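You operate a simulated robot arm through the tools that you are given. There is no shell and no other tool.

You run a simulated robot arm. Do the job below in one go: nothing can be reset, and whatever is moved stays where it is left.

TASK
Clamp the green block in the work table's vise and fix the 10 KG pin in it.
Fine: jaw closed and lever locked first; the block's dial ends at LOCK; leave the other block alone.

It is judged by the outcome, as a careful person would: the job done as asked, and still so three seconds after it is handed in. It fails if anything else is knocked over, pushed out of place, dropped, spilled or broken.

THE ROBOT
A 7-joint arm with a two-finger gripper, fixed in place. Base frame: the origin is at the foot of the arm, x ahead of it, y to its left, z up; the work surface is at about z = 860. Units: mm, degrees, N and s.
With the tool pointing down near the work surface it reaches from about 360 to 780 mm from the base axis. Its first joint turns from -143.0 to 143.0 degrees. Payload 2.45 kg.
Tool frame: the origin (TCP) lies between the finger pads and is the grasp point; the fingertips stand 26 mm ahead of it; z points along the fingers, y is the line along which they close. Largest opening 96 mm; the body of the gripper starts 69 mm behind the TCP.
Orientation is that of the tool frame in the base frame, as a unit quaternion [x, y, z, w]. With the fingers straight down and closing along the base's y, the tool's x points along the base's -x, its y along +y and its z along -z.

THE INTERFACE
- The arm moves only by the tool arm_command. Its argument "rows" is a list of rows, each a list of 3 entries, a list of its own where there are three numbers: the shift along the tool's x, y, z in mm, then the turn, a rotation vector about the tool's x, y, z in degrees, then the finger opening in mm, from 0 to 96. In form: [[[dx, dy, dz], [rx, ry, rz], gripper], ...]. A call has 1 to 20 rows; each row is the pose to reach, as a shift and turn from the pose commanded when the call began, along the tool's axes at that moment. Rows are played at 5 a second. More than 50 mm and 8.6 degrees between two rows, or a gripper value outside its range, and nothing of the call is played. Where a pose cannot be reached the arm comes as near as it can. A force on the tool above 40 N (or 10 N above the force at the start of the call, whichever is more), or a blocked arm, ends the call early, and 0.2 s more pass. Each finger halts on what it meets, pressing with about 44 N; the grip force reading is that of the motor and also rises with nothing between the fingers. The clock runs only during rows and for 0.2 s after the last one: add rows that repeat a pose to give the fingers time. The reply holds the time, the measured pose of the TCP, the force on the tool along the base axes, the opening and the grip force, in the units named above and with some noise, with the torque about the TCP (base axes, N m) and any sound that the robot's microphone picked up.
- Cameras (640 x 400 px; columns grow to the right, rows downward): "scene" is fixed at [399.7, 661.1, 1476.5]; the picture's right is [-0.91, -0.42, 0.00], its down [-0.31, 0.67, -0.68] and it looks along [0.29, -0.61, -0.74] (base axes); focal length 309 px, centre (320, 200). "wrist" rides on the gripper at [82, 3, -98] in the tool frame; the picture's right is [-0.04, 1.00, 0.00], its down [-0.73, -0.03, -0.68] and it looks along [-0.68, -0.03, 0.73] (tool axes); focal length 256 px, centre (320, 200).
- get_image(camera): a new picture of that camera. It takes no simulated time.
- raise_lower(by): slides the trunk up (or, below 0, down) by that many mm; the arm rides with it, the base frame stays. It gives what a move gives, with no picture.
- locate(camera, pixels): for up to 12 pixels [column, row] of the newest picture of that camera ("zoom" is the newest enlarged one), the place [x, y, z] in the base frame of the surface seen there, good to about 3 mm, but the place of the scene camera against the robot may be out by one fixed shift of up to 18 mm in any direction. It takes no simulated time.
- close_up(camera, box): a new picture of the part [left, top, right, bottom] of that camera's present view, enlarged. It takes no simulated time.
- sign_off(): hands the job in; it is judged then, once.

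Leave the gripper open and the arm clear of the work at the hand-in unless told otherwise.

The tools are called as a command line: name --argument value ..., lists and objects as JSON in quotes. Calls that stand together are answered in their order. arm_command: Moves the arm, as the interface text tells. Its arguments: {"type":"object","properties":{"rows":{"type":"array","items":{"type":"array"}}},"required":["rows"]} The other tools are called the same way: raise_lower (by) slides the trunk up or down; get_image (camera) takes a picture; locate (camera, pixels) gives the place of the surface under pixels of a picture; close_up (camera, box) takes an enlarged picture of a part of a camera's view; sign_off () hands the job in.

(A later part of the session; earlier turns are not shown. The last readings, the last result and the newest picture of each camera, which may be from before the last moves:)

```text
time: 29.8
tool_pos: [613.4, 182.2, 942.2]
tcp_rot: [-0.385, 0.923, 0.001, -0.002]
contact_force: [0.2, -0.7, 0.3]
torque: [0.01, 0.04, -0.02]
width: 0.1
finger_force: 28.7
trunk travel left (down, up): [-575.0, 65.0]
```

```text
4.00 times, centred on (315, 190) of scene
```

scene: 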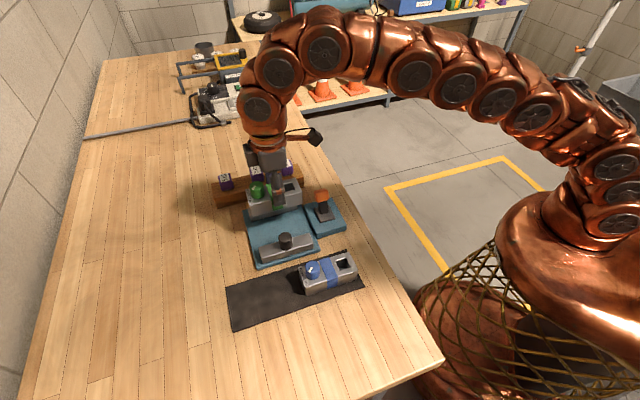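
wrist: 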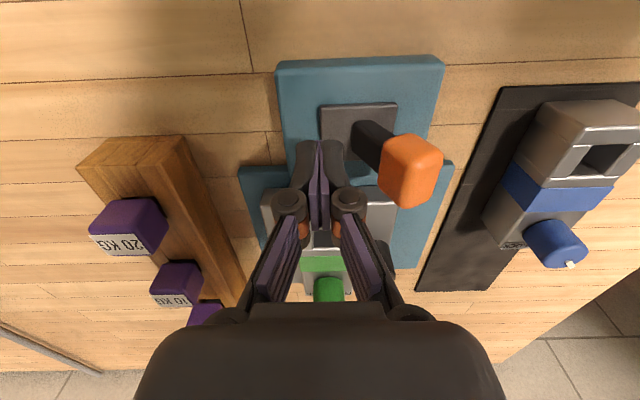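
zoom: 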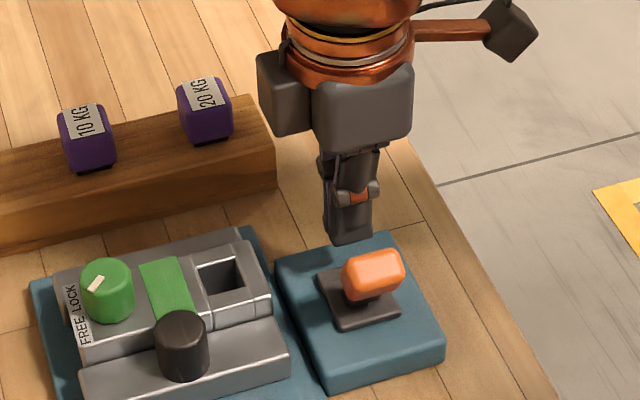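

The lever has swung over to the +w side and is leaning well down. I'll push further with force limit to make sure it's at its stop; first locate the knob.

locate --camera "wrist" --pixels '[[410, 150], [395, 185], [430, 185], [410, 195], [372, 140], [360, 125], [385, 160], [440, 160]]'

close_up --camera "scene" --box '[300, 185, 370, 235]'

```text
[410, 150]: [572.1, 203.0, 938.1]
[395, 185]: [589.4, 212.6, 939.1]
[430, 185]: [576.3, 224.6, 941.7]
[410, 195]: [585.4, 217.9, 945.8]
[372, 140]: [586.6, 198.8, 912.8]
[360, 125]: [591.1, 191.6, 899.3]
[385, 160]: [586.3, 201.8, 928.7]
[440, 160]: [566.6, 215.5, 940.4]
```

```text
8.00 times, centred on (335, 210) of scene
```

zoom: 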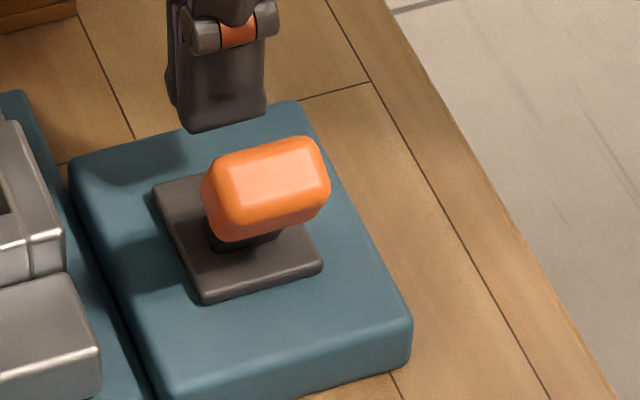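

The knob has snapped to the mirrored position (w≈-260, z≈946), ahead of the finger. A gentle check push will confirm it's at its stop.

arm_command --rows '[[[0, 6, 0], [0, 0, 0], 0], [[0, 12, 0], [0, 0, 0], 0], [[0, 16, 0], [0, 0, 0], 0], [[0, 19, 0], [0, 0, 0], 0], [[0, 21, 0], [0, 0, 0], 0], [[0, 23, 0], [0, 0, 0], 0], [[0, 25, 0], [0, 0, 0], 0]]'

get_image --camera "wrist"

```text
time: 31.4
tool_pos: [599.1, 197.1, 943.4]
tcp_rot: [-0.384, 0.923, 0.001, 0.001]
contact_force: [27.0, -21.2, 1.2]
torque: [-0.44, -0.6, -0.1]
width: 0.0
finger_force: 28.0
trunk travel left (down, up): [-575.0, 65.0]
```

```text
taken
```

wrist: 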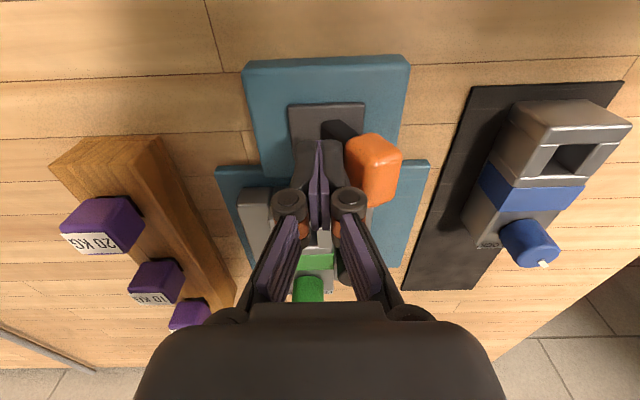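

It resisted 34 N without moving: lever locked. Retreating in -w and up, then going to look at the 10 KG pin up close.

arm_command --rows '[[[0, -10, 0], [0, 0, 0], 0], [[0, -25, -5], [0, 0, 0], 0], [[0, -40, -35], [0, 0, 0], 0], [[0, -60, -75], [0, 0, 0], 20], [[-5, -95, -90], [0, 0, 0], 50], [[-15, -125, -90], [0, 0, 0], 70], [[-18, -141, -90], [0, 0, 0], 70], [[-18, -141, -90], [0, 0, 0], 70]]'

get_image --camera "wrist"

close_up --camera "scene" --box '[200, 140, 370, 260]'

```text
time: 33.2
tool_pos: [708.7, 114.0, 1032.4]
tcp_rot: [-0.383, 0.924, 0.001, -0.001]
contact_force: [0.0, 0.0, 0.1]
torque: [0.02, 0.02, -0.01]
width: 70.1
finger_force: 0.0
trunk travel left (down, up): [-575.0, 65.0]
```

```text
taken
```

wrist: 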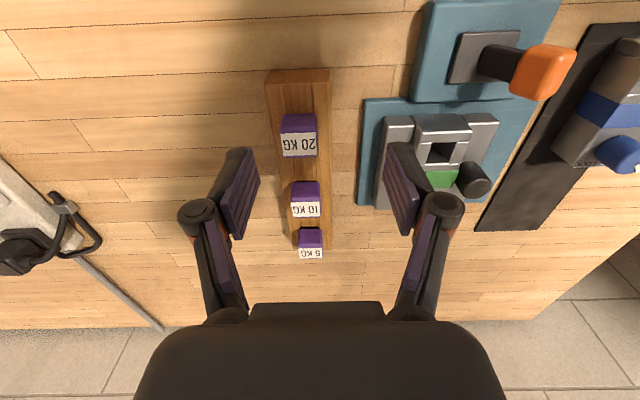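

```text
3.33 times, centred on (285, 200) of scene
```

zoom: 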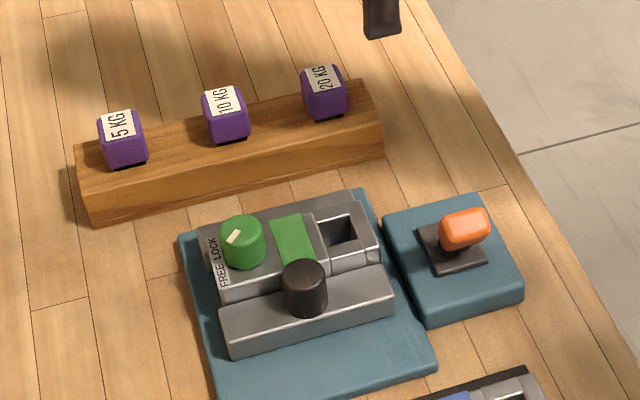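

The lever stays over. Enlarging the pins in the wrist view and locating the 10 KG pin.

close_up --camera "wrist" --box '[255, 100, 365, 270]'

locate --camera "wrist" --pixels '[[295, 205], [317, 205], [292, 213], [318, 214], [305, 195], [305, 185], [280, 120], [315, 120], [300, 92], [325, 200], [282, 200], [328, 160]]'

```text
2.35 times, centred on (310, 185) of wrist
```

zoom: 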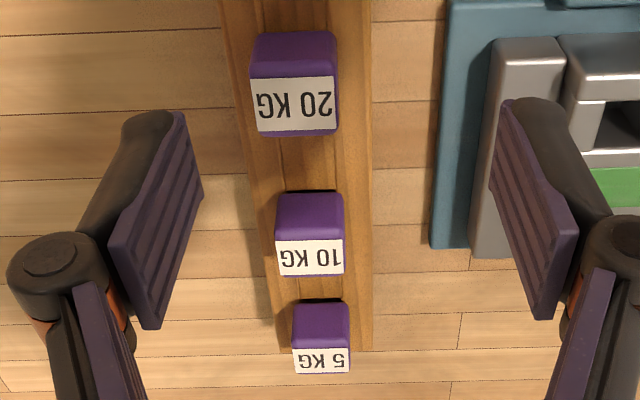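

```text
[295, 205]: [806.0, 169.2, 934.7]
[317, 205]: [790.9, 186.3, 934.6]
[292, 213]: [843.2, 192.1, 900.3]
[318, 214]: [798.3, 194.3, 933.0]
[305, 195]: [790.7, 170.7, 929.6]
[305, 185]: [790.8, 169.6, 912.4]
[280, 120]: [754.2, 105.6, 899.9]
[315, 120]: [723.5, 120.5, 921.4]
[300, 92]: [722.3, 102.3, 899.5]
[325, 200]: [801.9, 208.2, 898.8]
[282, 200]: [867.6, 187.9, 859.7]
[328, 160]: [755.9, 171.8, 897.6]
```

locate --camera "zoom" --pixels '[[282, 245], [340, 245], [282, 272], [340, 272], [311, 258], [282, 205], [340, 205], [311, 225], [311, 196], [311, 272], [311, 243], [355, 250]]'

locate --camera "zoom" --pixels '[[258, 80], [334, 80], [258, 130], [334, 130], [320, 352], [322, 330], [296, 352], [346, 352], [240, 60], [368, 150], [258, 50], [330, 50]]'

```text
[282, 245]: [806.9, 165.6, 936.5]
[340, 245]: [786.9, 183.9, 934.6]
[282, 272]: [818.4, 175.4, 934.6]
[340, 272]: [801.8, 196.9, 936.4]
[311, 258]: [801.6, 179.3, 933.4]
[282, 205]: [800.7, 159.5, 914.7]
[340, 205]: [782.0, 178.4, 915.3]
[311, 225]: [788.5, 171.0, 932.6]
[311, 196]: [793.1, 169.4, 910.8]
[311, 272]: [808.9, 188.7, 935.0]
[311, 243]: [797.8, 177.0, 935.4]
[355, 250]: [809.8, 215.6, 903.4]
```

```text
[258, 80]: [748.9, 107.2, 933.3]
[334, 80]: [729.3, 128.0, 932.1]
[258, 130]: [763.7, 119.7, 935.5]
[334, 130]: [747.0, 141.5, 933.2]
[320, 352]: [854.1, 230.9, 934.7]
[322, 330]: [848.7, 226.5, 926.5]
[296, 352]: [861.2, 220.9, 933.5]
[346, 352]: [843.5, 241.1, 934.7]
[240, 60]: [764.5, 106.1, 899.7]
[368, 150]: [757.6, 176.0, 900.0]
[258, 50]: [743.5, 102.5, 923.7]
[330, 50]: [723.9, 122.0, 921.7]
```

The 10 KG head spans u≈679–706, w≈-455…-426, z≈905–935 (centre ≈(801,178)), beyond the straight-down reach. Raising the trunk gains reach, and I'll tilt the fingers outward along u as well. First raise the trunk 65 mm.

raise_lower --by 65

```text
time: 34.2
tool_pos: [709.1, 113.4, 1097.8]
tcp_rot: [-0.385, 0.923, 0.002, -0.001]
contact_force: [0.2, 0.6, 0.1]
torque: [0.0, 0.01, -0.02]
width: 70.2
finger_force: 0.1
trunk travel left (down, up): [-640.0, 0.0]
```

Now tilt -15° about tool y (fingertips lean to +u) while moving to w≈-440, u≈640, z≈990.

arm_command --rows '[[[-15, -6, 30], [0, -5, 0], 60], [[-30, -13, 60], [0, -10, 0], 52], [[-45, -19.3, 90], [0, -15, 0], 52], [[-58, -19.3, 108], [0, -15, 0], 52], [[-58, -19.3, 108], [0, -15, 0], 52]]'

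get_image --camera "wrist"

get_image --camera "scene"

```text
time: 35.4
tool_pos: [762.5, 141.4, 989.4]
tcp_rot: [-0.38, 0.916, 0.052, 0.119]
contact_force: [0.3, 0.8, 0.5]
torque: [0.01, 0.01, 0.01]
width: 51.9
finger_force: 0.0
trunk travel left (down, up): [-640.0, 0.0]
```

```text
taken
```

wrist: 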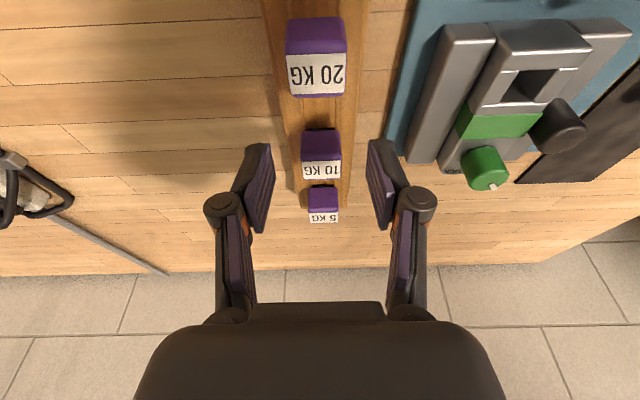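

```text
taken
```

scene: 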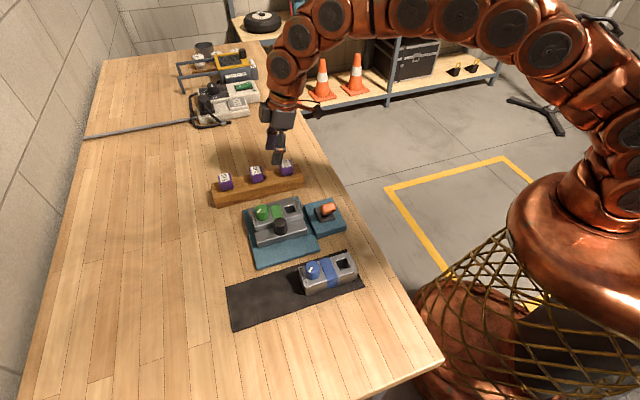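

Aligned over the rack. Moving out +50 mm in u and 25 mm down toward the 10 KG pin (tips then at z≈938, just above head top), checking reach.

arm_command --rows '[[[-24.2, -1, 6.5], [0, 0, 0], 52], [[-48.3, -1.3, 12.9], [0, 0, 0], 52], [[-41.8, -1.3, 37], [0, 0, 0], 52], [[-41.8, -1.3, 37], [0, 0, 0], 52]]'

get_image --camera "wrist"

close_up --camera "scene" --box '[200, 110, 340, 210]'

```text
time: 36.4
tool_pos: [799.1, 175.9, 964.1]
tcp_rot: [-0.38, 0.916, 0.053, 0.119]
contact_force: [0.4, -1.0, -0.4]
torque: [-0.01, 0.01, 0.01]
width: 52.1
finger_force: 0.0
trunk travel left (down, up): [-640.0, 0.0]
```

```text
taken
```

wrist: 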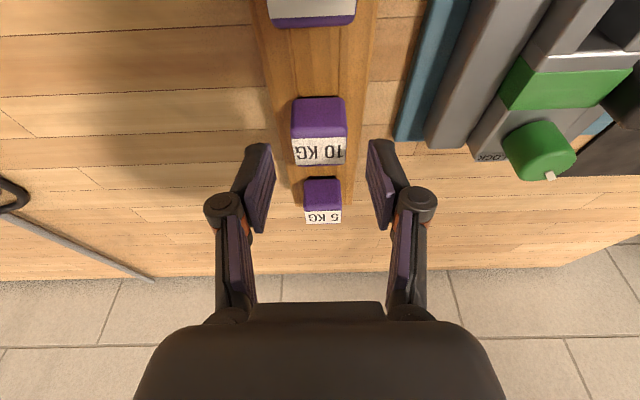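

```text
4.00 times, centred on (270, 160) of scene
```

zoom: 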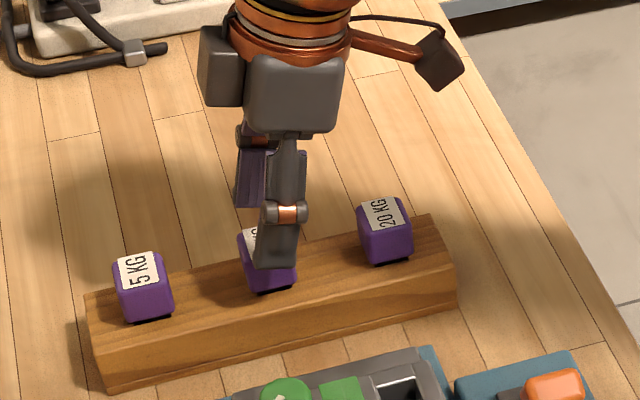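

Reached without trouble. Re-checking head position from here.

locate --camera "wrist" --pixels '[[296, 138], [342, 138], [296, 162], [344, 162], [320, 105], [296, 110], [342, 110], [320, 150]]'

```text
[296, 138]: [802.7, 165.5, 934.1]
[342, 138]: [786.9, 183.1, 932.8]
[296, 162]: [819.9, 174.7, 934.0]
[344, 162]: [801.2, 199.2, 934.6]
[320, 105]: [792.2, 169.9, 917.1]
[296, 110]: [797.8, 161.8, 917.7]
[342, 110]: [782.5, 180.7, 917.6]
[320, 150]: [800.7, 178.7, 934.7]
```

Head centre ≈ u 693, w -440. Descending 32 mm vertically with fingers straddling it.

arm_command --rows '[[[2.6, 0.5, 9.7], [0, 0, 0], 52], [[5.2, 0.7, 19.3], [0, 0, 0], 52], [[7, 0.7, 26], [0, 0, 0], 52], [[8.3, 0.7, 30.9], [0, 0, 0], 52], [[8.3, 0.7, 30.9], [0, 0, 0], 52]]'

close_up --camera "wrist" --box '[200, 60, 440, 240]'

close_up --camera "scene" --box '[200, 130, 320, 210]'

```text
time: 37.6
tool_pos: [796.5, 176.5, 932.5]
tcp_rot: [-0.381, 0.916, 0.051, 0.119]
contact_force: [0.8, 0.7, 0.4]
torque: [0.03, -0.03, 0.0]
width: 51.9
finger_force: 0.1
trunk travel left (down, up): [-640.0, 0.0]
```

```text
2.22 times, centred on (320, 150) of wrist
```

zoom: 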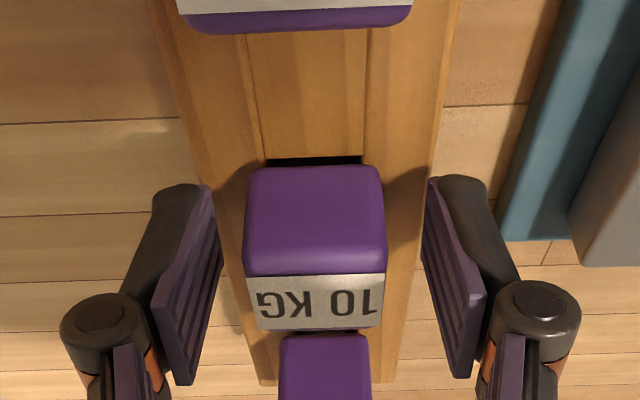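

```text
5.00 times, centred on (260, 170) of scene
```

zoom: 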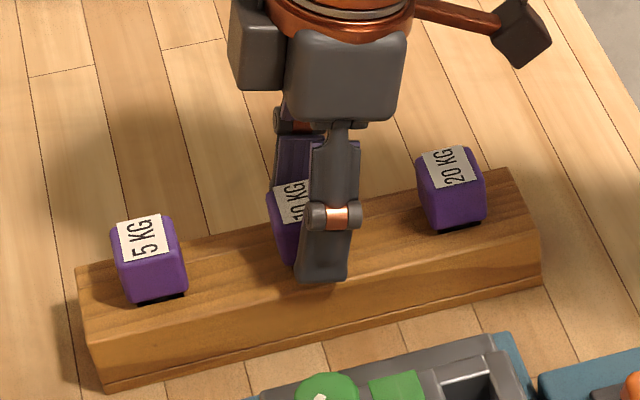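

The head sits ~1.5 mm left of centre between the fingers; correcting and closing on it.

arm_command --rows '[[[0, -1.5, 0], [0, 0, 0], 52], [[0, -1.5, 0], [0, 0, 0], 40], [[0, -1.5, 0], [0, 0, 0], 20], [[0, -1.5, 0], [0, 0, 0], 10], [[0, -1.5, 0], [0, 0, 0], 10], [[0, -1.5, 0], [0, 0, 0], 10]]'

```text
time: 39.0
tool_pos: [800.2, 175.8, 930.2]
tcp_rot: [-0.381, 0.915, 0.052, 0.118]
contact_force: [0.7, -0.1, -0.7]
torque: [-0.03, 0.02, -0.01]
width: 30.8
finger_force: 44.3
trunk travel left (down, up): [-640.0, 0.0]
```

Gripped at 30.8 mm. Lifting vertically 60 mm.

arm_command --rows '[[[-2.6, 0, -9.7], [0, 0, 0], 10], [[-5.2, 0, -19.3], [0, 0, 0], 10], [[-7.8, 0, -29], [0, 0, 0], 10], [[-10.4, 0, -38.6], [0, 0, 0], 10], [[-13, 0, -48.3], [0, 0, 0], 10], [[-15.5, 0, -58], [0, 0, 0], 10], [[-15.5, 0, -58], [0, 0, 0], 10]]'

close_up --camera "scene" --box '[200, 110, 340, 210]'

get_image --camera "wrist"

```text
time: 40.6
tool_pos: [799.1, 176.9, 992.7]
tcp_rot: [-0.381, 0.915, 0.051, 0.119]
contact_force: [-0.5, -1.4, -1.8]
torque: [0.04, 0.02, -0.01]
width: 30.9
finger_force: 44.3
trunk travel left (down, up): [-640.0, 0.0]
```

```text
4.00 times, centred on (270, 160) of scene
```

zoom: 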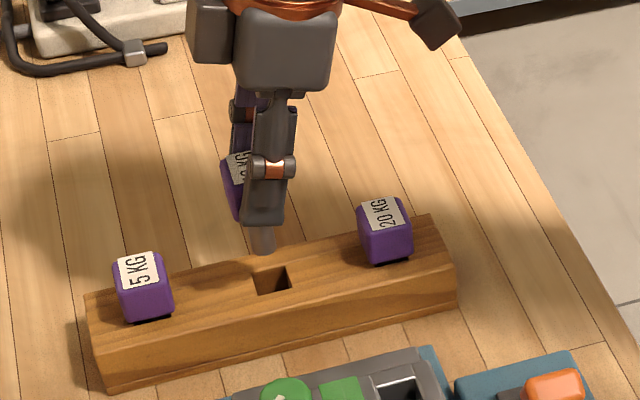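

```text
taken
```

wrist: 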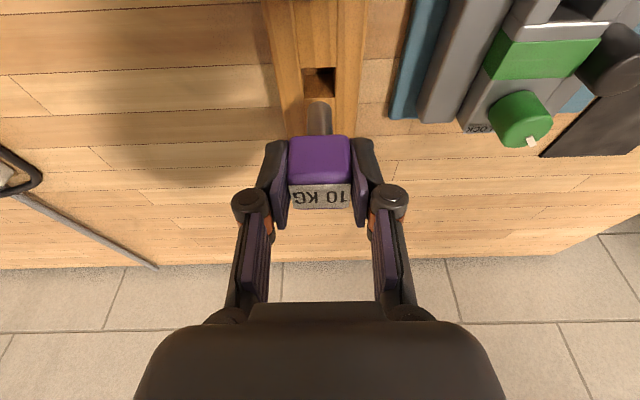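

The pin is out, with a grey peg below the head. Enlarging to see the peg and its tip.

close_up --camera "wrist" --box '[270, 60, 370, 220]'

close_up --camera "scene" --box '[230, 130, 300, 190]'

locate --camera "wrist" --pixels '[[320, 105], [320, 125], [310, 115], [330, 115], [295, 150], [345, 150], [320, 182], [293, 186], [349, 186], [320, 205]]'

```text
2.50 times, centred on (320, 140) of wrist
```

zoom: 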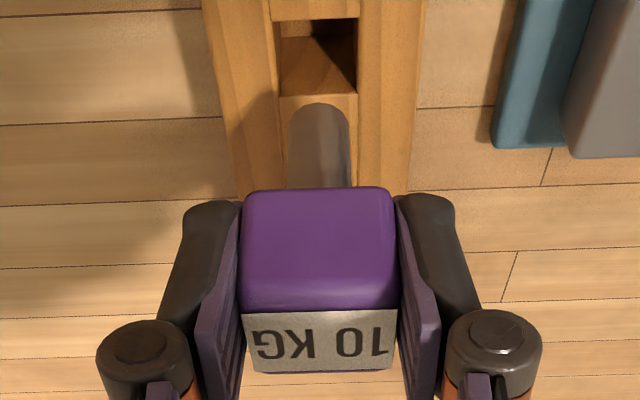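

```text
6.67 times, centred on (265, 160) of scene
```

zoom: 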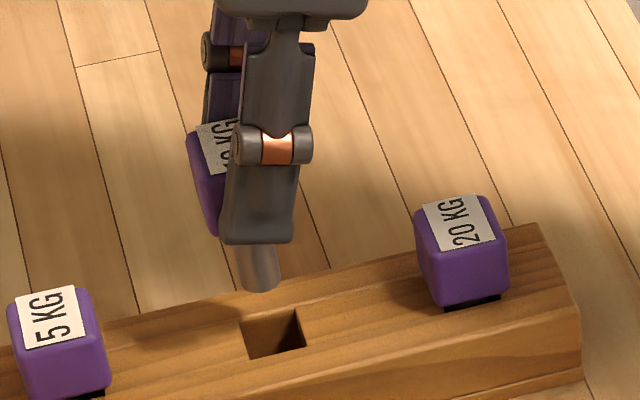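

```text
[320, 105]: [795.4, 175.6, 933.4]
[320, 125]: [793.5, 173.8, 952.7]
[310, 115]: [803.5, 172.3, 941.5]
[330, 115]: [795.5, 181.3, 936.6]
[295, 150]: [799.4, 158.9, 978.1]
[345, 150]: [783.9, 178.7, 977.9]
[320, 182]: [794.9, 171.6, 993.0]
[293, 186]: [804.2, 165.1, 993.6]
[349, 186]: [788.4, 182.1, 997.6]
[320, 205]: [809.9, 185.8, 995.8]
```

The peg is a round cylinder (~14 mm), tip ≈62 mm below TCP, axis ≈2.5 mm to +u of TCP. I'll carry it towards the vise (first up, then +w, then -u) and stop short to measure the hole.

arm_command --rows '[[[-4.4, 0, -16.4], [0, 0, 0], 10], [[-4.4, 35, -16.4], [0, 0, 0], 10], [[-4.4, 70, -16.4], [0, 0, 0], 10], [[39.1, 70, -28.1], [0, 0, 0], 10], [[82.5, 70, -39.7], [0, 0, 0], 10], [[82.5, 70, -39.7], [0, 0, 0], 10]]'

get_image --camera "wrist"

close_up --camera "wrist" --box '[290, 40, 510, 180]'

```text
time: 42.0
tool_pos: [688.3, 162.3, 1011.4]
tcp_rot: [-0.38, 0.916, 0.051, 0.119]
contact_force: [-0.3, -0.5, 0.1]
torque: [-0.02, -0.02, -0.01]
width: 30.6
finger_force: 44.5
trunk travel left (down, up): [-640.0, 0.0]
```

```text
taken
```

wrist: 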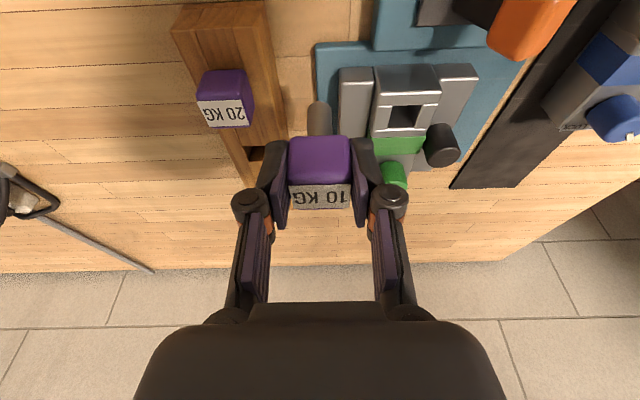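

```text
2.86 times, centred on (400, 110) of wrist
```

zoom: 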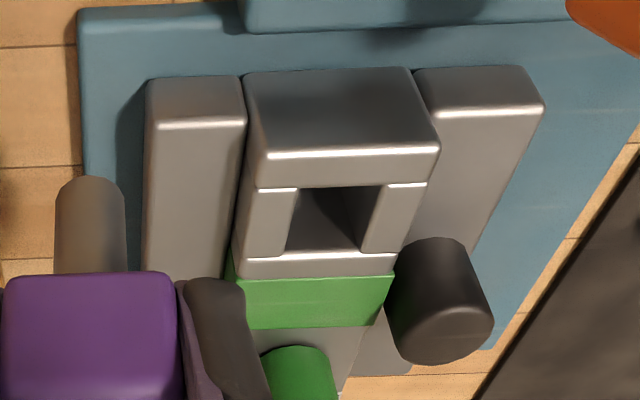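

Hole is clearly visible at zoom (330,218). Locating its rim.

locate --camera "zoom" --pixels '[[283, 215], [380, 215], [335, 182], [320, 257], [270, 160], [430, 160], [270, 215], [395, 215], [330, 240], [310, 230], [350, 200], [300, 360]]'

locate --camera "zoom" --pixels '[[288, 215], [376, 215], [335, 186], [320, 252], [260, 180], [425, 180], [243, 265], [400, 265], [92, 200], [75, 230], [118, 230], [240, 120]]'

```text
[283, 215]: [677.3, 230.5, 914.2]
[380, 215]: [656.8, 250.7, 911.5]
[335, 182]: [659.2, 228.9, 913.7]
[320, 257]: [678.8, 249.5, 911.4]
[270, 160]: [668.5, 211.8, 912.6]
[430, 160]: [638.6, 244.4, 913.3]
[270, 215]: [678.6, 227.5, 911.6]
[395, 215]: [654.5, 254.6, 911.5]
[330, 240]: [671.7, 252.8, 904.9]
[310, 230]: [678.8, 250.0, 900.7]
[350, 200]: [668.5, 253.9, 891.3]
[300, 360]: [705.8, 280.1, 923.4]
```

```text
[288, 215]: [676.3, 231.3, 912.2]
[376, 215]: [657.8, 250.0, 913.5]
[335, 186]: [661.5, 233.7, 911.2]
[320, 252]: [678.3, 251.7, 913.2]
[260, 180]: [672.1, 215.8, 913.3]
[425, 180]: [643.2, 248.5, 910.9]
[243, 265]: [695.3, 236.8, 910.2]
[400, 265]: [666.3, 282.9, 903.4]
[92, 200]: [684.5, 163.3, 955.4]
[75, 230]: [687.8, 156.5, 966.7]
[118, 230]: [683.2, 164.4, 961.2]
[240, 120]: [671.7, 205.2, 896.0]
```

Hole centre: u≈645.3, w≈-301.5, about 24 mm square, top z≈913. Moving the peg above it, staying at the same height.

arm_command --rows '[[[-13, 23, 3.5], [0, 0, 0], 10], [[-26, 47, 7], [0, 0, 0], 10], [[-39.5, 70, 10.6], [0, 0, 0], 10], [[-39.5, 70, 10.6], [0, 0, 0], 10]]'

get_image --camera "wrist"

close_up --camera "scene" --box '[220, 140, 350, 250]'

close_up --camera "wrist" --box '[240, 60, 400, 220]'

```text
time: 43.0
tool_pos: [667.2, 240.3, 1010.0]
tcp_rot: [-0.381, 0.915, 0.051, 0.119]
contact_force: [-0.1, 0.5, -0.4]
torque: [-0.04, 0.0, 0.0]
width: 30.9
finger_force: 44.2
trunk travel left (down, up): [-640.0, 0.0]
```

```text
taken
```

wrist: 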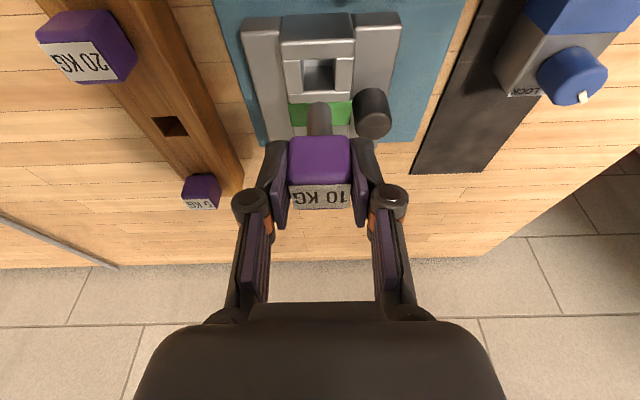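

```text
3.64 times, centred on (285, 195) of scene
```

zoom: 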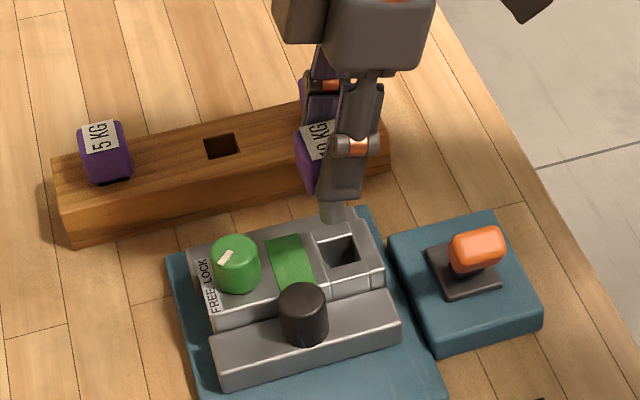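

```text
2.50 times, centred on (320, 140) of wrist
```

zoom: 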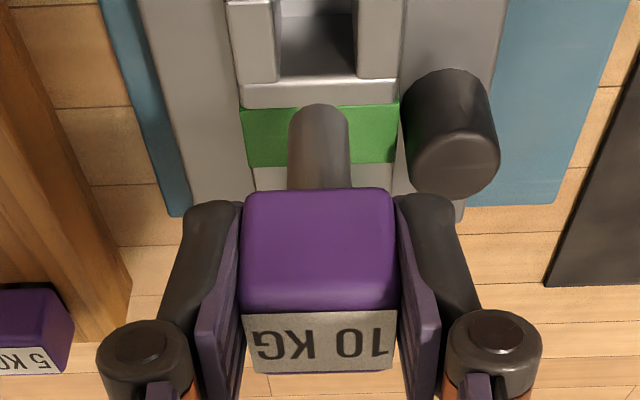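

The peg is aligned with the hole sideways. Checking both once more by locating before lowering.

locate --camera "zoom" --pixels '[[319, 112], [319, 150], [294, 150], [345, 150], [294, 125], [345, 125], [320, 85], [278, 60], [357, 60], [290, 10]]'

locate --camera "wrist" --pixels '[[320, 58], [320, 93], [301, 75], [337, 75], [318, 105], [318, 120], [320, 70], [296, 75], [342, 75]]'

```text
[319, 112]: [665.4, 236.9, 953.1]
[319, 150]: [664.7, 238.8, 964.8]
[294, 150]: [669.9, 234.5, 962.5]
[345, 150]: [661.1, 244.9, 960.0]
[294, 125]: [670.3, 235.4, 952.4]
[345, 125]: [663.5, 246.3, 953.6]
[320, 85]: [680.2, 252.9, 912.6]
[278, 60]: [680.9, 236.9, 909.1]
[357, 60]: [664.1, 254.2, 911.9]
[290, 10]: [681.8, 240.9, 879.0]
```

```text
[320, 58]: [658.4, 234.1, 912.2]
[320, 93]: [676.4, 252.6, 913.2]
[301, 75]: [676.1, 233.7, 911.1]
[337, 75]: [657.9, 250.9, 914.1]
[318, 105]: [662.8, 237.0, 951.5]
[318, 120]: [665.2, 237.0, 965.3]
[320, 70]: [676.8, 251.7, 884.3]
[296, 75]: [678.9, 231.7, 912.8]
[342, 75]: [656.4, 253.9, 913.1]
```

Peg axis ≈ (u 644, w -301) against hole centre (645, -301): within a millimetre or so. Lowering vertically 55 mm in small steps.

arm_command --rows '[[[2.6, 0, 9.7], [0, 0, 0], 10], [[5.2, 0, 19.3], [0, 0, 0], 10], [[7.2, 0, 27], [0, 0, 0], 10], [[9.1, 0, 33.8], [0, 0, 0], 10], [[10.9, 0, 40.6], [0, 0, 0], 10], [[12.7, 0, 47.3], [0, 0, 0], 10], [[14.2, 0, 53.1], [0, 0, 0], 10], [[14.2, 0, 53.1], [0, 0, 0], 10]]'

get_image --camera "wrist"

close_up --camera "scene" --box '[230, 150, 340, 250]'

```text
time: 44.8
tool_pos: [665.8, 238.9, 955.6]
tcp_rot: [-0.38, 0.916, 0.052, 0.118]
contact_force: [0.2, 0.5, -1.3]
torque: [0.0, -0.02, 0.0]
width: 31.1
finger_force: 43.9
trunk travel left (down, up): [-640.0, 0.0]
```

```text
taken
```

wrist: 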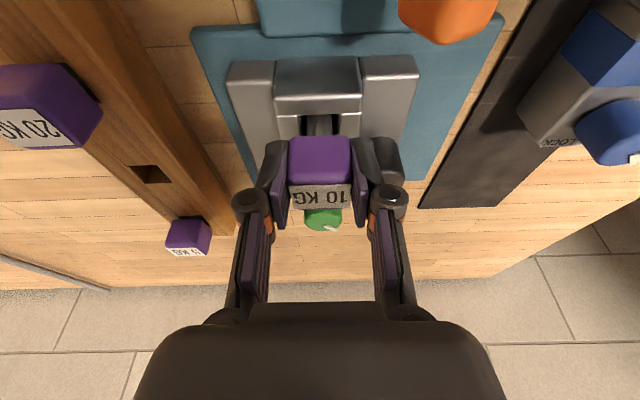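

```text
4.00 times, centred on (285, 200) of scene
```

zoom: 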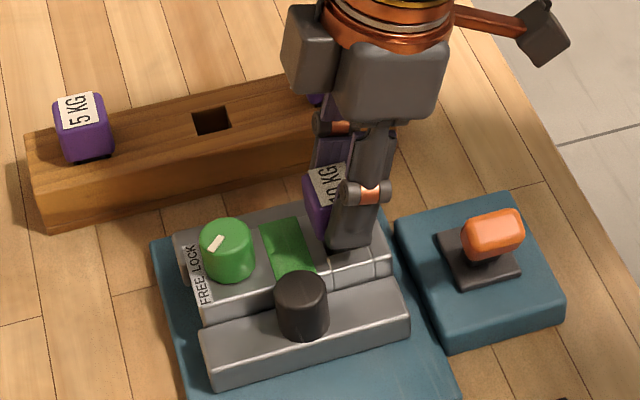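

The peg has entered the hole with no contact force. Continuing down in ~2 mm steps.

arm_command --rows '[[[0.6, 0, 2.3], [0, 0, 0], 10], [[1.2, 0, 4.5], [0, 0, 0], 10], [[1.7, 0, 6.5], [0, 0, 0], 10], [[2.2, 0, 8.2], [0, 0, 0], 10], [[2.2, 0, 8.2], [0, 0, 0], 10]]'

```text
time: 46.0
tool_pos: [666.1, 239.7, 947.1]
tcp_rot: [-0.381, 0.916, 0.052, 0.119]
contact_force: [-0.5, 0.3, -0.7]
torque: [0.0, 0.01, -0.02]
width: 30.9
finger_force: 44.1
trunk travel left (down, up): [-640.0, 0.0]
```

arm_command --rows '[[[0.3, 0, 1], [0, 0, 0], 10], [[0.5, 0, 2], [0, 0, 0], 10], [[0.5, 0, 2], [0, 0, 0], 10]]'

close_up --camera "scene" --box '[260, 170, 330, 230]'

```text
time: 46.8
tool_pos: [666.5, 240.0, 944.9]
tcp_rot: [-0.381, 0.916, 0.052, 0.119]
contact_force: [0.5, 0.3, -1.0]
torque: [0.03, 0.0, 0.01]
width: 31.2
finger_force: 43.6
trunk travel left (down, up): [-640.0, 0.0]
```

```text
6.67 times, centred on (295, 200) of scene
```

zoom: 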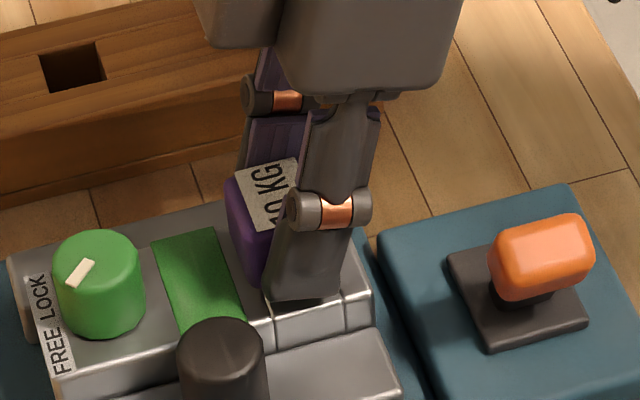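

Nearly seated, no contact yet. One millimetre at a time.

arm_command --rows '[[[0.3, 0, 1], [0, 0, 0], 10], [[0.3, 0, 1], [0, 0, 0], 10]]'

arm_command --rows '[[[0.3, 0, 1], [0, 0, 0], 10], [[0.3, 0, 1], [0, 0, 0], 10]]'

```text
time: 47.4
tool_pos: [665.9, 239.9, 944.9]
tcp_rot: [-0.38, 0.916, 0.052, 0.119]
contact_force: [-0.1, -0.3, -1.0]
torque: [0.0, 0.02, 0.02]
width: 31.1
finger_force: 43.8
trunk travel left (down, up): [-640.0, 0.0]
```

```text
time: 48.0
tool_pos: [665.0, 239.1, 942.2]
tcp_rot: [-0.381, 0.916, 0.052, 0.118]
contact_force: [0.3, 0.6, -1.0]
torque: [-0.01, 0.02, 0.02]
width: 30.8
finger_force: 43.7
trunk travel left (down, up): [-640.0, 0.0]
```

arm_command --rows '[[[0.3, 0, 1], [0, 0, 0], 10], [[0.3, 0, 1], [0, 0, 0], 10]]'

close_up --camera "wrist" --box '[260, 80, 380, 240]'

close_up --camera "scene" --box '[270, 180, 320, 225]'

```text
time: 48.6
tool_pos: [666.8, 239.6, 941.4]
tcp_rot: [-0.38, 0.916, 0.051, 0.119]
contact_force: [-0.4, 0.7, -0.8]
torque: [0.01, 0.02, 0.01]
width: 30.8
finger_force: 44.1
trunk travel left (down, up): [-640.0, 0.0]
```

```text
2.50 times, centred on (320, 160) of wrist
```

zoom: 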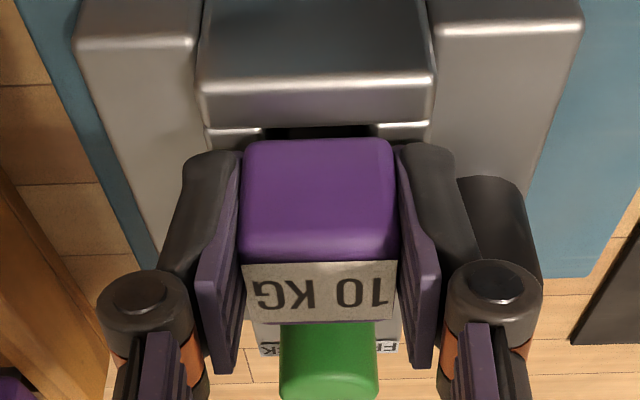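

```text
8.89 times, centred on (295, 202) of scene
```

zoom: 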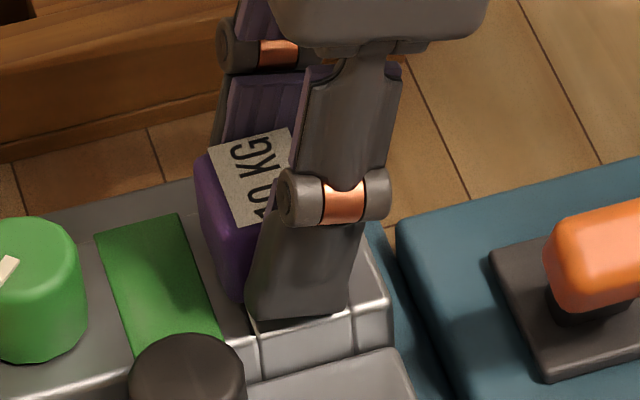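

arm_command --rows '[[[0.3, 0, 1], [0, 0, 0], 10], [[0.3, 0, 1], [0, 0, 0], 10]]'

arm_command --rows '[[[0.3, 0, 1], [0, 0, 0], 10], [[0.3, 0, 1], [0, 0, 0], 10]]'

```text
time: 49.2
tool_pos: [667.0, 239.3, 940.8]
tcp_rot: [-0.38, 0.916, 0.051, 0.12]
contact_force: [1.3, -1.2, 4.2]
torque: [-0.03, -0.08, -0.01]
width: 30.7
finger_force: 44.0
trunk travel left (down, up): [-640.0, 0.0]
```

```text
time: 49.8
tool_pos: [664.5, 239.5, 941.0]
tcp_rot: [-0.38, 0.916, 0.052, 0.12]
contact_force: [1.4, -0.7, 14.9]
torque: [-0.07, -0.17, -0.01]
width: 30.4
finger_force: 43.9
trunk travel left (down, up): [-640.0, 0.0]
```

Contact at z≈941 (15 N). Backing off the 1.5 mm of press, then opening the fingers slightly and rising vertically.

arm_command --rows '[[[-0.4, 0, -1.5], [0, 0, 0], 10], [[-0.4, 0, -1.5], [0, 0, 0], 10]]'

arm_command --rows '[[[0, 0, 0], [0, 0, 0], 34], [[0, 0, 0], [0, 0, 0], 40], [[0, 0, 0], [0, 0, 0], 44], [[0, 0, 0], [0, 0, 0], 44]]'

close_up --camera "scene" --box '[260, 170, 330, 230]'

close_up --camera "wrist" --box '[240, 80, 400, 240]'

```text
time: 50.4
tool_pos: [665.1, 239.1, 940.9]
tcp_rot: [-0.381, 0.915, 0.053, 0.119]
contact_force: [4.0, 0.1, 10.5]
torque: [0.03, -0.24, 0.0]
width: 31.2
finger_force: 43.7
trunk travel left (down, up): [-640.0, 0.0]
```

```text
time: 51.4
tool_pos: [665.2, 238.3, 941.8]
tcp_rot: [-0.38, 0.916, 0.051, 0.119]
contact_force: [-0.4, -0.9, 0.2]
torque: [0.01, -0.02, 0.04]
width: 43.7
finger_force: 0.2
trunk travel left (down, up): [-640.0, 0.0]
```

```text
6.67 times, centred on (295, 200) of scene
```

zoom: 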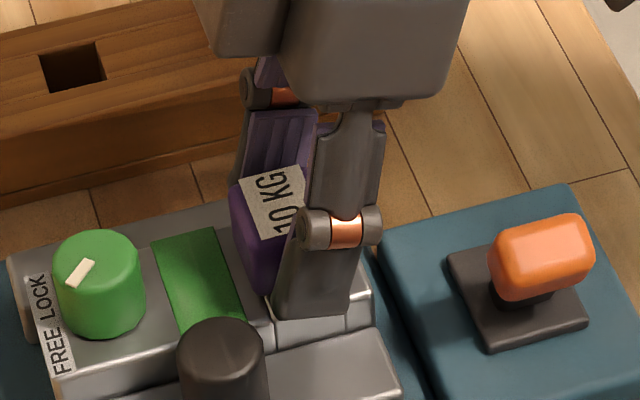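

```text
2.50 times, centred on (320, 160) of wrist
```

zoom: 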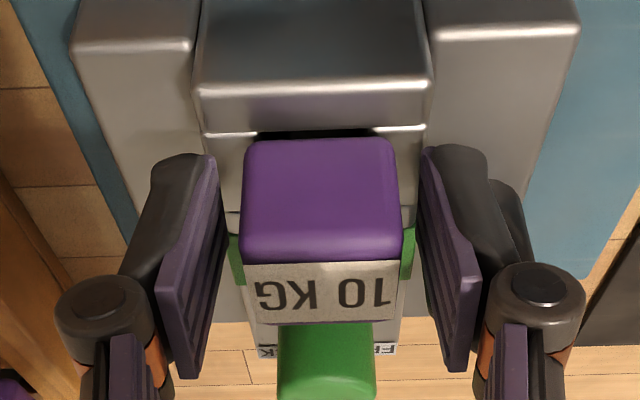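

The pin stands upright in the hole, fingers free on both sides. Rising vertically and viewing.

arm_command --rows '[[[-3.9, 0, -14.5], [0, 0, 0], 46], [[-9.1, 0, -33.8], [0, 0, 0], 50], [[-15.5, 0, -58], [0, 0, 0], 50], [[-20.7, 0, -77.3], [0, 0, 0], 50], [[17.9, 0, -87.6], [0, 0, 0], 50], [[17.9, 0, -87.6], [0, 0, 0], 50]]'

get_image --camera "wrist"

close_up --camera "scene" --box '[230, 160, 340, 250]'

```text
time: 52.8
tool_pos: [639.8, 211.6, 1019.9]
tcp_rot: [-0.38, 0.916, 0.052, 0.119]
contact_force: [-0.1, 0.8, -0.1]
torque: [-0.02, 0.02, -0.03]
width: 50.0
finger_force: 0.0
trunk travel left (down, up): [-640.0, 0.0]
```

```text
taken
```

wrist: 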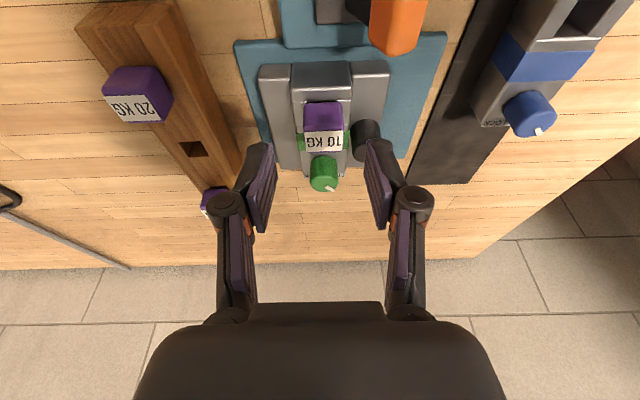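

```text
4.44 times, centred on (285, 205) of scene
```

zoom: 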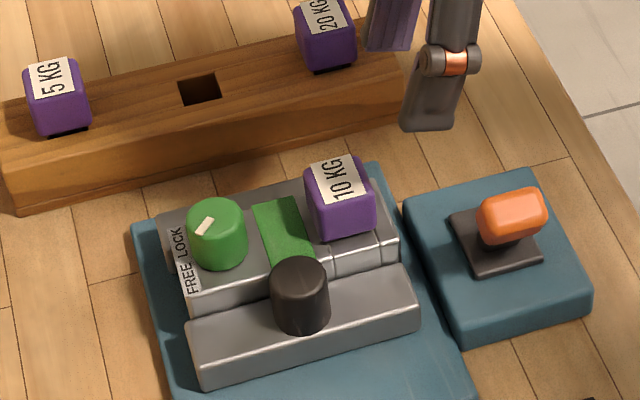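

The 10 KG pin is seated. Now the dial: close-up to measure the mark's angle.

close_up --camera "wrist" --box '[295, 145, 355, 195]'

locate --camera "zoom" --pixels '[[300, 260], [350, 345], [375, 375], [250, 330], [430, 330], [330, 360], [330, 290], [320, 180], [200, 370], [470, 350], [340, 240]]'

close_up --camera "scene" --box '[250, 190, 310, 240]'

```text
8.00 times, centred on (325, 170) of wrist
```

zoom: 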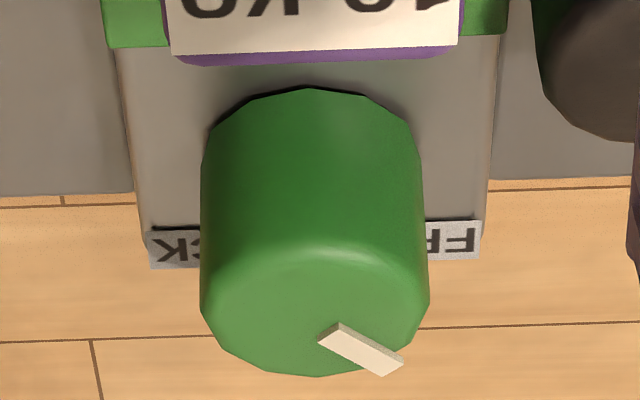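

```text
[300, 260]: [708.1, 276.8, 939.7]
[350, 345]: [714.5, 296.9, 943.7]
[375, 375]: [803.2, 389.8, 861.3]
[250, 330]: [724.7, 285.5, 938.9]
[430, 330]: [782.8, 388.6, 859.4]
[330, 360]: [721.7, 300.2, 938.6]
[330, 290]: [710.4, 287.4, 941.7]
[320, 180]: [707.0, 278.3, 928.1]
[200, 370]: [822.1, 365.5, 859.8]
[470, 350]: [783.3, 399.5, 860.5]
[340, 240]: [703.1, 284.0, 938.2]
```

```text
8.00 times, centred on (280, 215) of scene
```

zoom: 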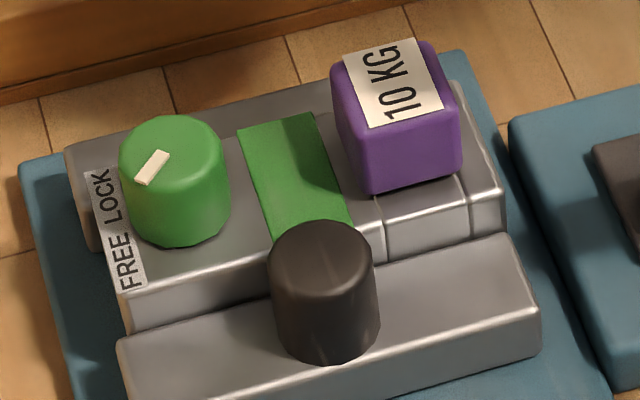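

The mark sits ~45° toward FREE (+w side); LOCK mirrors it, so the dial needs ~90° clockwise seen from above, i.e. about +90° about tool z. Dial centre ≈ u 710.5, w -300. First I level the tool (+15° about y) and move above the dial at z≈1000.

arm_command --rows '[[[-25, 0.6, 12], [0, 4, 0], 50], [[-50, 1.2, 24], [0, 8, 0], 50], [[-75, 1.8, 36], [0, 12, 0], 50], [[-99.6, 2.5, 47.4], [0, 15, 0], 50], [[-99.6, 2.5, 47.4], [0, 15, 0], 50]]'

get_image --camera "wrist"

close_up --camera "scene" --box '[210, 130, 340, 240]'

```text
time: 54.0
tool_pos: [712.8, 291.3, 1000.6]
tcp_rot: [-0.384, 0.923, 0.002, -0.003]
contact_force: [0.2, -0.3, 0.1]
torque: [0.0, 0.04, 0.01]
width: 50.0
finger_force: 0.0
trunk travel left (down, up): [-640.0, 0.0]
```

```text
taken
```

wrist: 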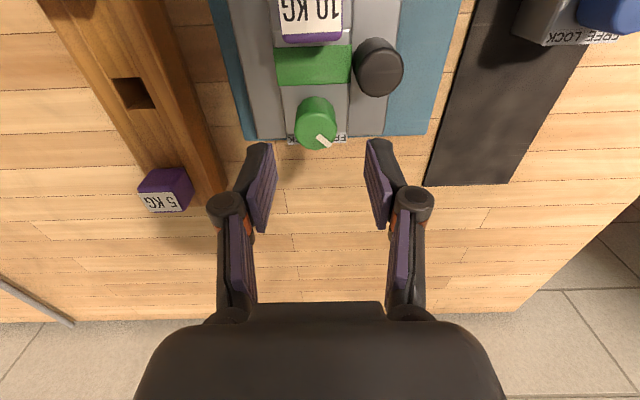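

```text
3.64 times, centred on (275, 185) of scene
```

zoom: 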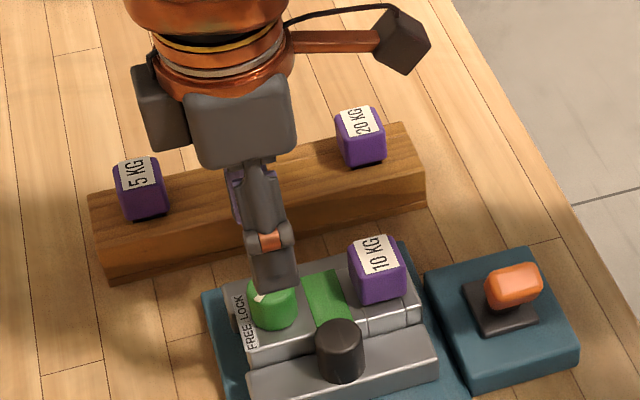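

Locating the dial's top rim from here for exact centring.

close_up --camera "wrist" --box '[280, 85, 360, 155]'

locate --camera "zoom" --pixels '[[198, 300], [348, 300], [270, 330], [270, 230], [270, 270], [200, 270], [345, 270], [330, 345], [280, 290], [160, 100], [370, 100], [240, 215]]'

```text
5.71 times, centred on (320, 120) of wrist
```

zoom: 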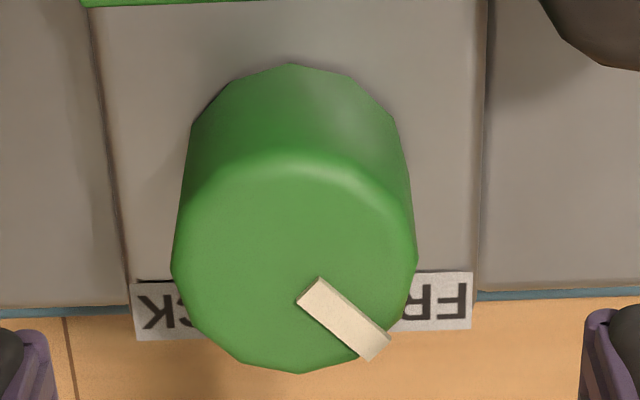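

```text
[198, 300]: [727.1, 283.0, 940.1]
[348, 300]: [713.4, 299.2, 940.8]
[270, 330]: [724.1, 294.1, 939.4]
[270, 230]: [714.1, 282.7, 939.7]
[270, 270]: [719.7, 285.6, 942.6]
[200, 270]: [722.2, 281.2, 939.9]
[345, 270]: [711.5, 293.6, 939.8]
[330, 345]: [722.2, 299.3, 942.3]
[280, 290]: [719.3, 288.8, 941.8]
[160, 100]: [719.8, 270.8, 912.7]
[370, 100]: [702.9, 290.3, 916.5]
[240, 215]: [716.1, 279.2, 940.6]
```

The dial top is ≈34 mm across, centre ≈ (u 709.7, w -301). Centring (-2 mm in w) and descending to TCP z≈947 with opening 54.

arm_command --rows '[[[0, -2, 0], [0, 0, 0], 54], [[0, -2, 15], [0, 0, 0], 54], [[0, -2, 30], [0, 0, 0], 54], [[0, -2, 44], [0, 0, 0], 54], [[0, -2, 53], [0, 0, 0], 54], [[0, -2, 53], [0, 0, 0], 54]]'

get_image --camera "wrist"

close_up --camera "scene" --box '[230, 160, 340, 250]'

```text
time: 55.4
tool_pos: [714.8, 288.9, 948.5]
tcp_rot: [-0.384, 0.923, 0.001, -0.001]
contact_force: [-0.1, 0.2, 0.0]
torque: [-0.02, 0.0, -0.02]
width: 54.1
finger_force: 0.1
trunk travel left (down, up): [-640.0, 0.0]
```

```text
taken
```

wrist: 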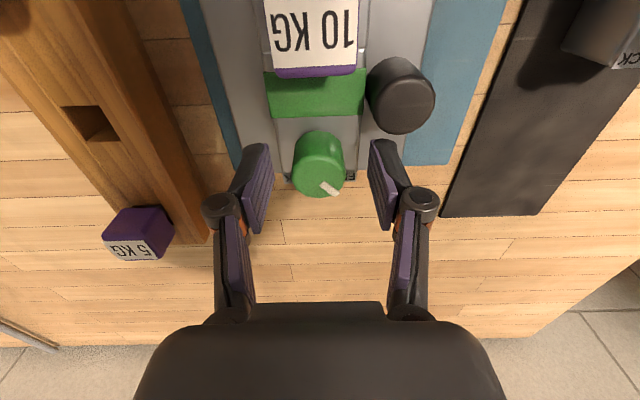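

```text
4.44 times, centred on (285, 205) of scene
```

zoom: 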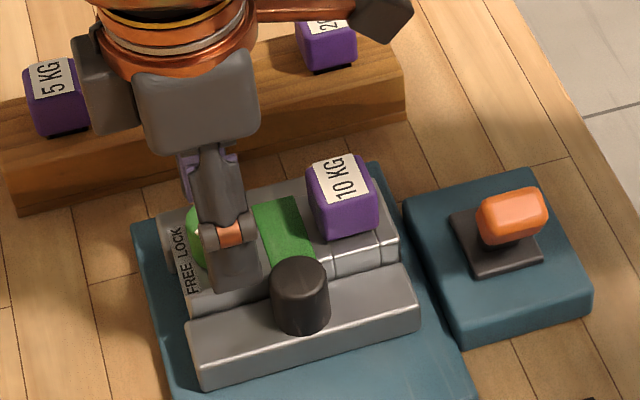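

Dial is centred between the fingers (dial top at (318,177), expected row ≈179). Closing on the dial.

arm_command --rows '[[[0, 0, 0], [0, 0, 0], 40], [[0, 0, 0], [0, 0, 0], 30], [[0, 0, 0], [0, 0, 0], 20], [[0, 0, 0], [0, 0, 0], 20], [[0, 0, 0], [0, 0, 0], 20]]'

get_image --camera "wrist"

```text
time: 56.6
tool_pos: [713.7, 287.6, 948.8]
tcp_rot: [-0.383, 0.924, 0.002, -0.002]
contact_force: [5.1, -3.3, 2.4]
torque: [-0.15, -0.07, -0.02]
width: 29.2
finger_force: 43.9
trunk travel left (down, up): [-640.0, 0.0]
```

```text
taken
```

wrist: 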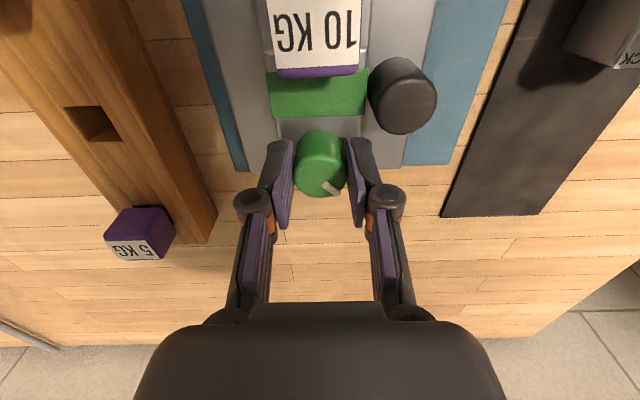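

Gripped at 29 mm. Now turning about tool z by +30° first, with a 0.8 mm shift to relieve the side load, then checking.

arm_command --rows '[[[0, -0.8, 0], [0, 0, 5], 20], [[0, -0.8, 0], [0, 0, 10], 20], [[0, -0.8, 0], [0, 0, 15], 20], [[0, -0.8, 0], [0, 0, 20], 20], [[0, -0.8, 0], [0, 0, 25], 20], [[0, -0.8, 0], [0, 0, 30], 20], [[0, -0.8, 0], [0, 0, 30], 20]]'

close_up --camera "scene" --box '[230, 170, 330, 250]'

get_image --camera "wrist"

```text
time: 58.2
tool_pos: [712.9, 288.3, 949.0]
tcp_rot: [-0.132, 0.991, 0.001, -0.001]
contact_force: [-2.1, 6.8, 4.3]
torque: [0.21, -0.07, -0.01]
width: 28.9
finger_force: 43.4
trunk travel left (down, up): [-640.0, 0.0]
```

```text
5.00 times, centred on (280, 210) of scene
```

zoom: 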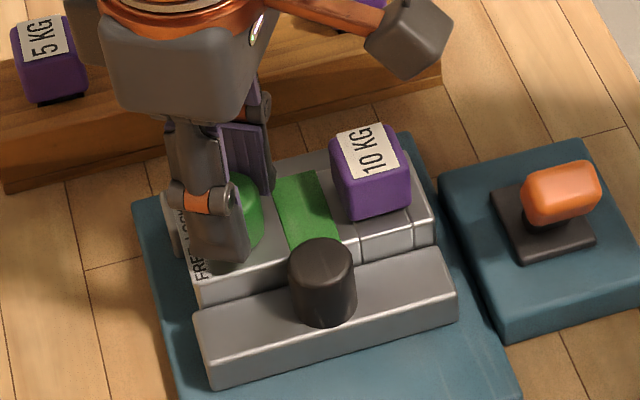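

```text
taken
```

wrist: 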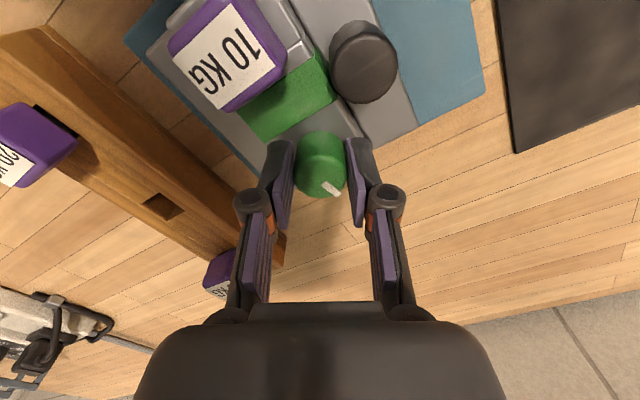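

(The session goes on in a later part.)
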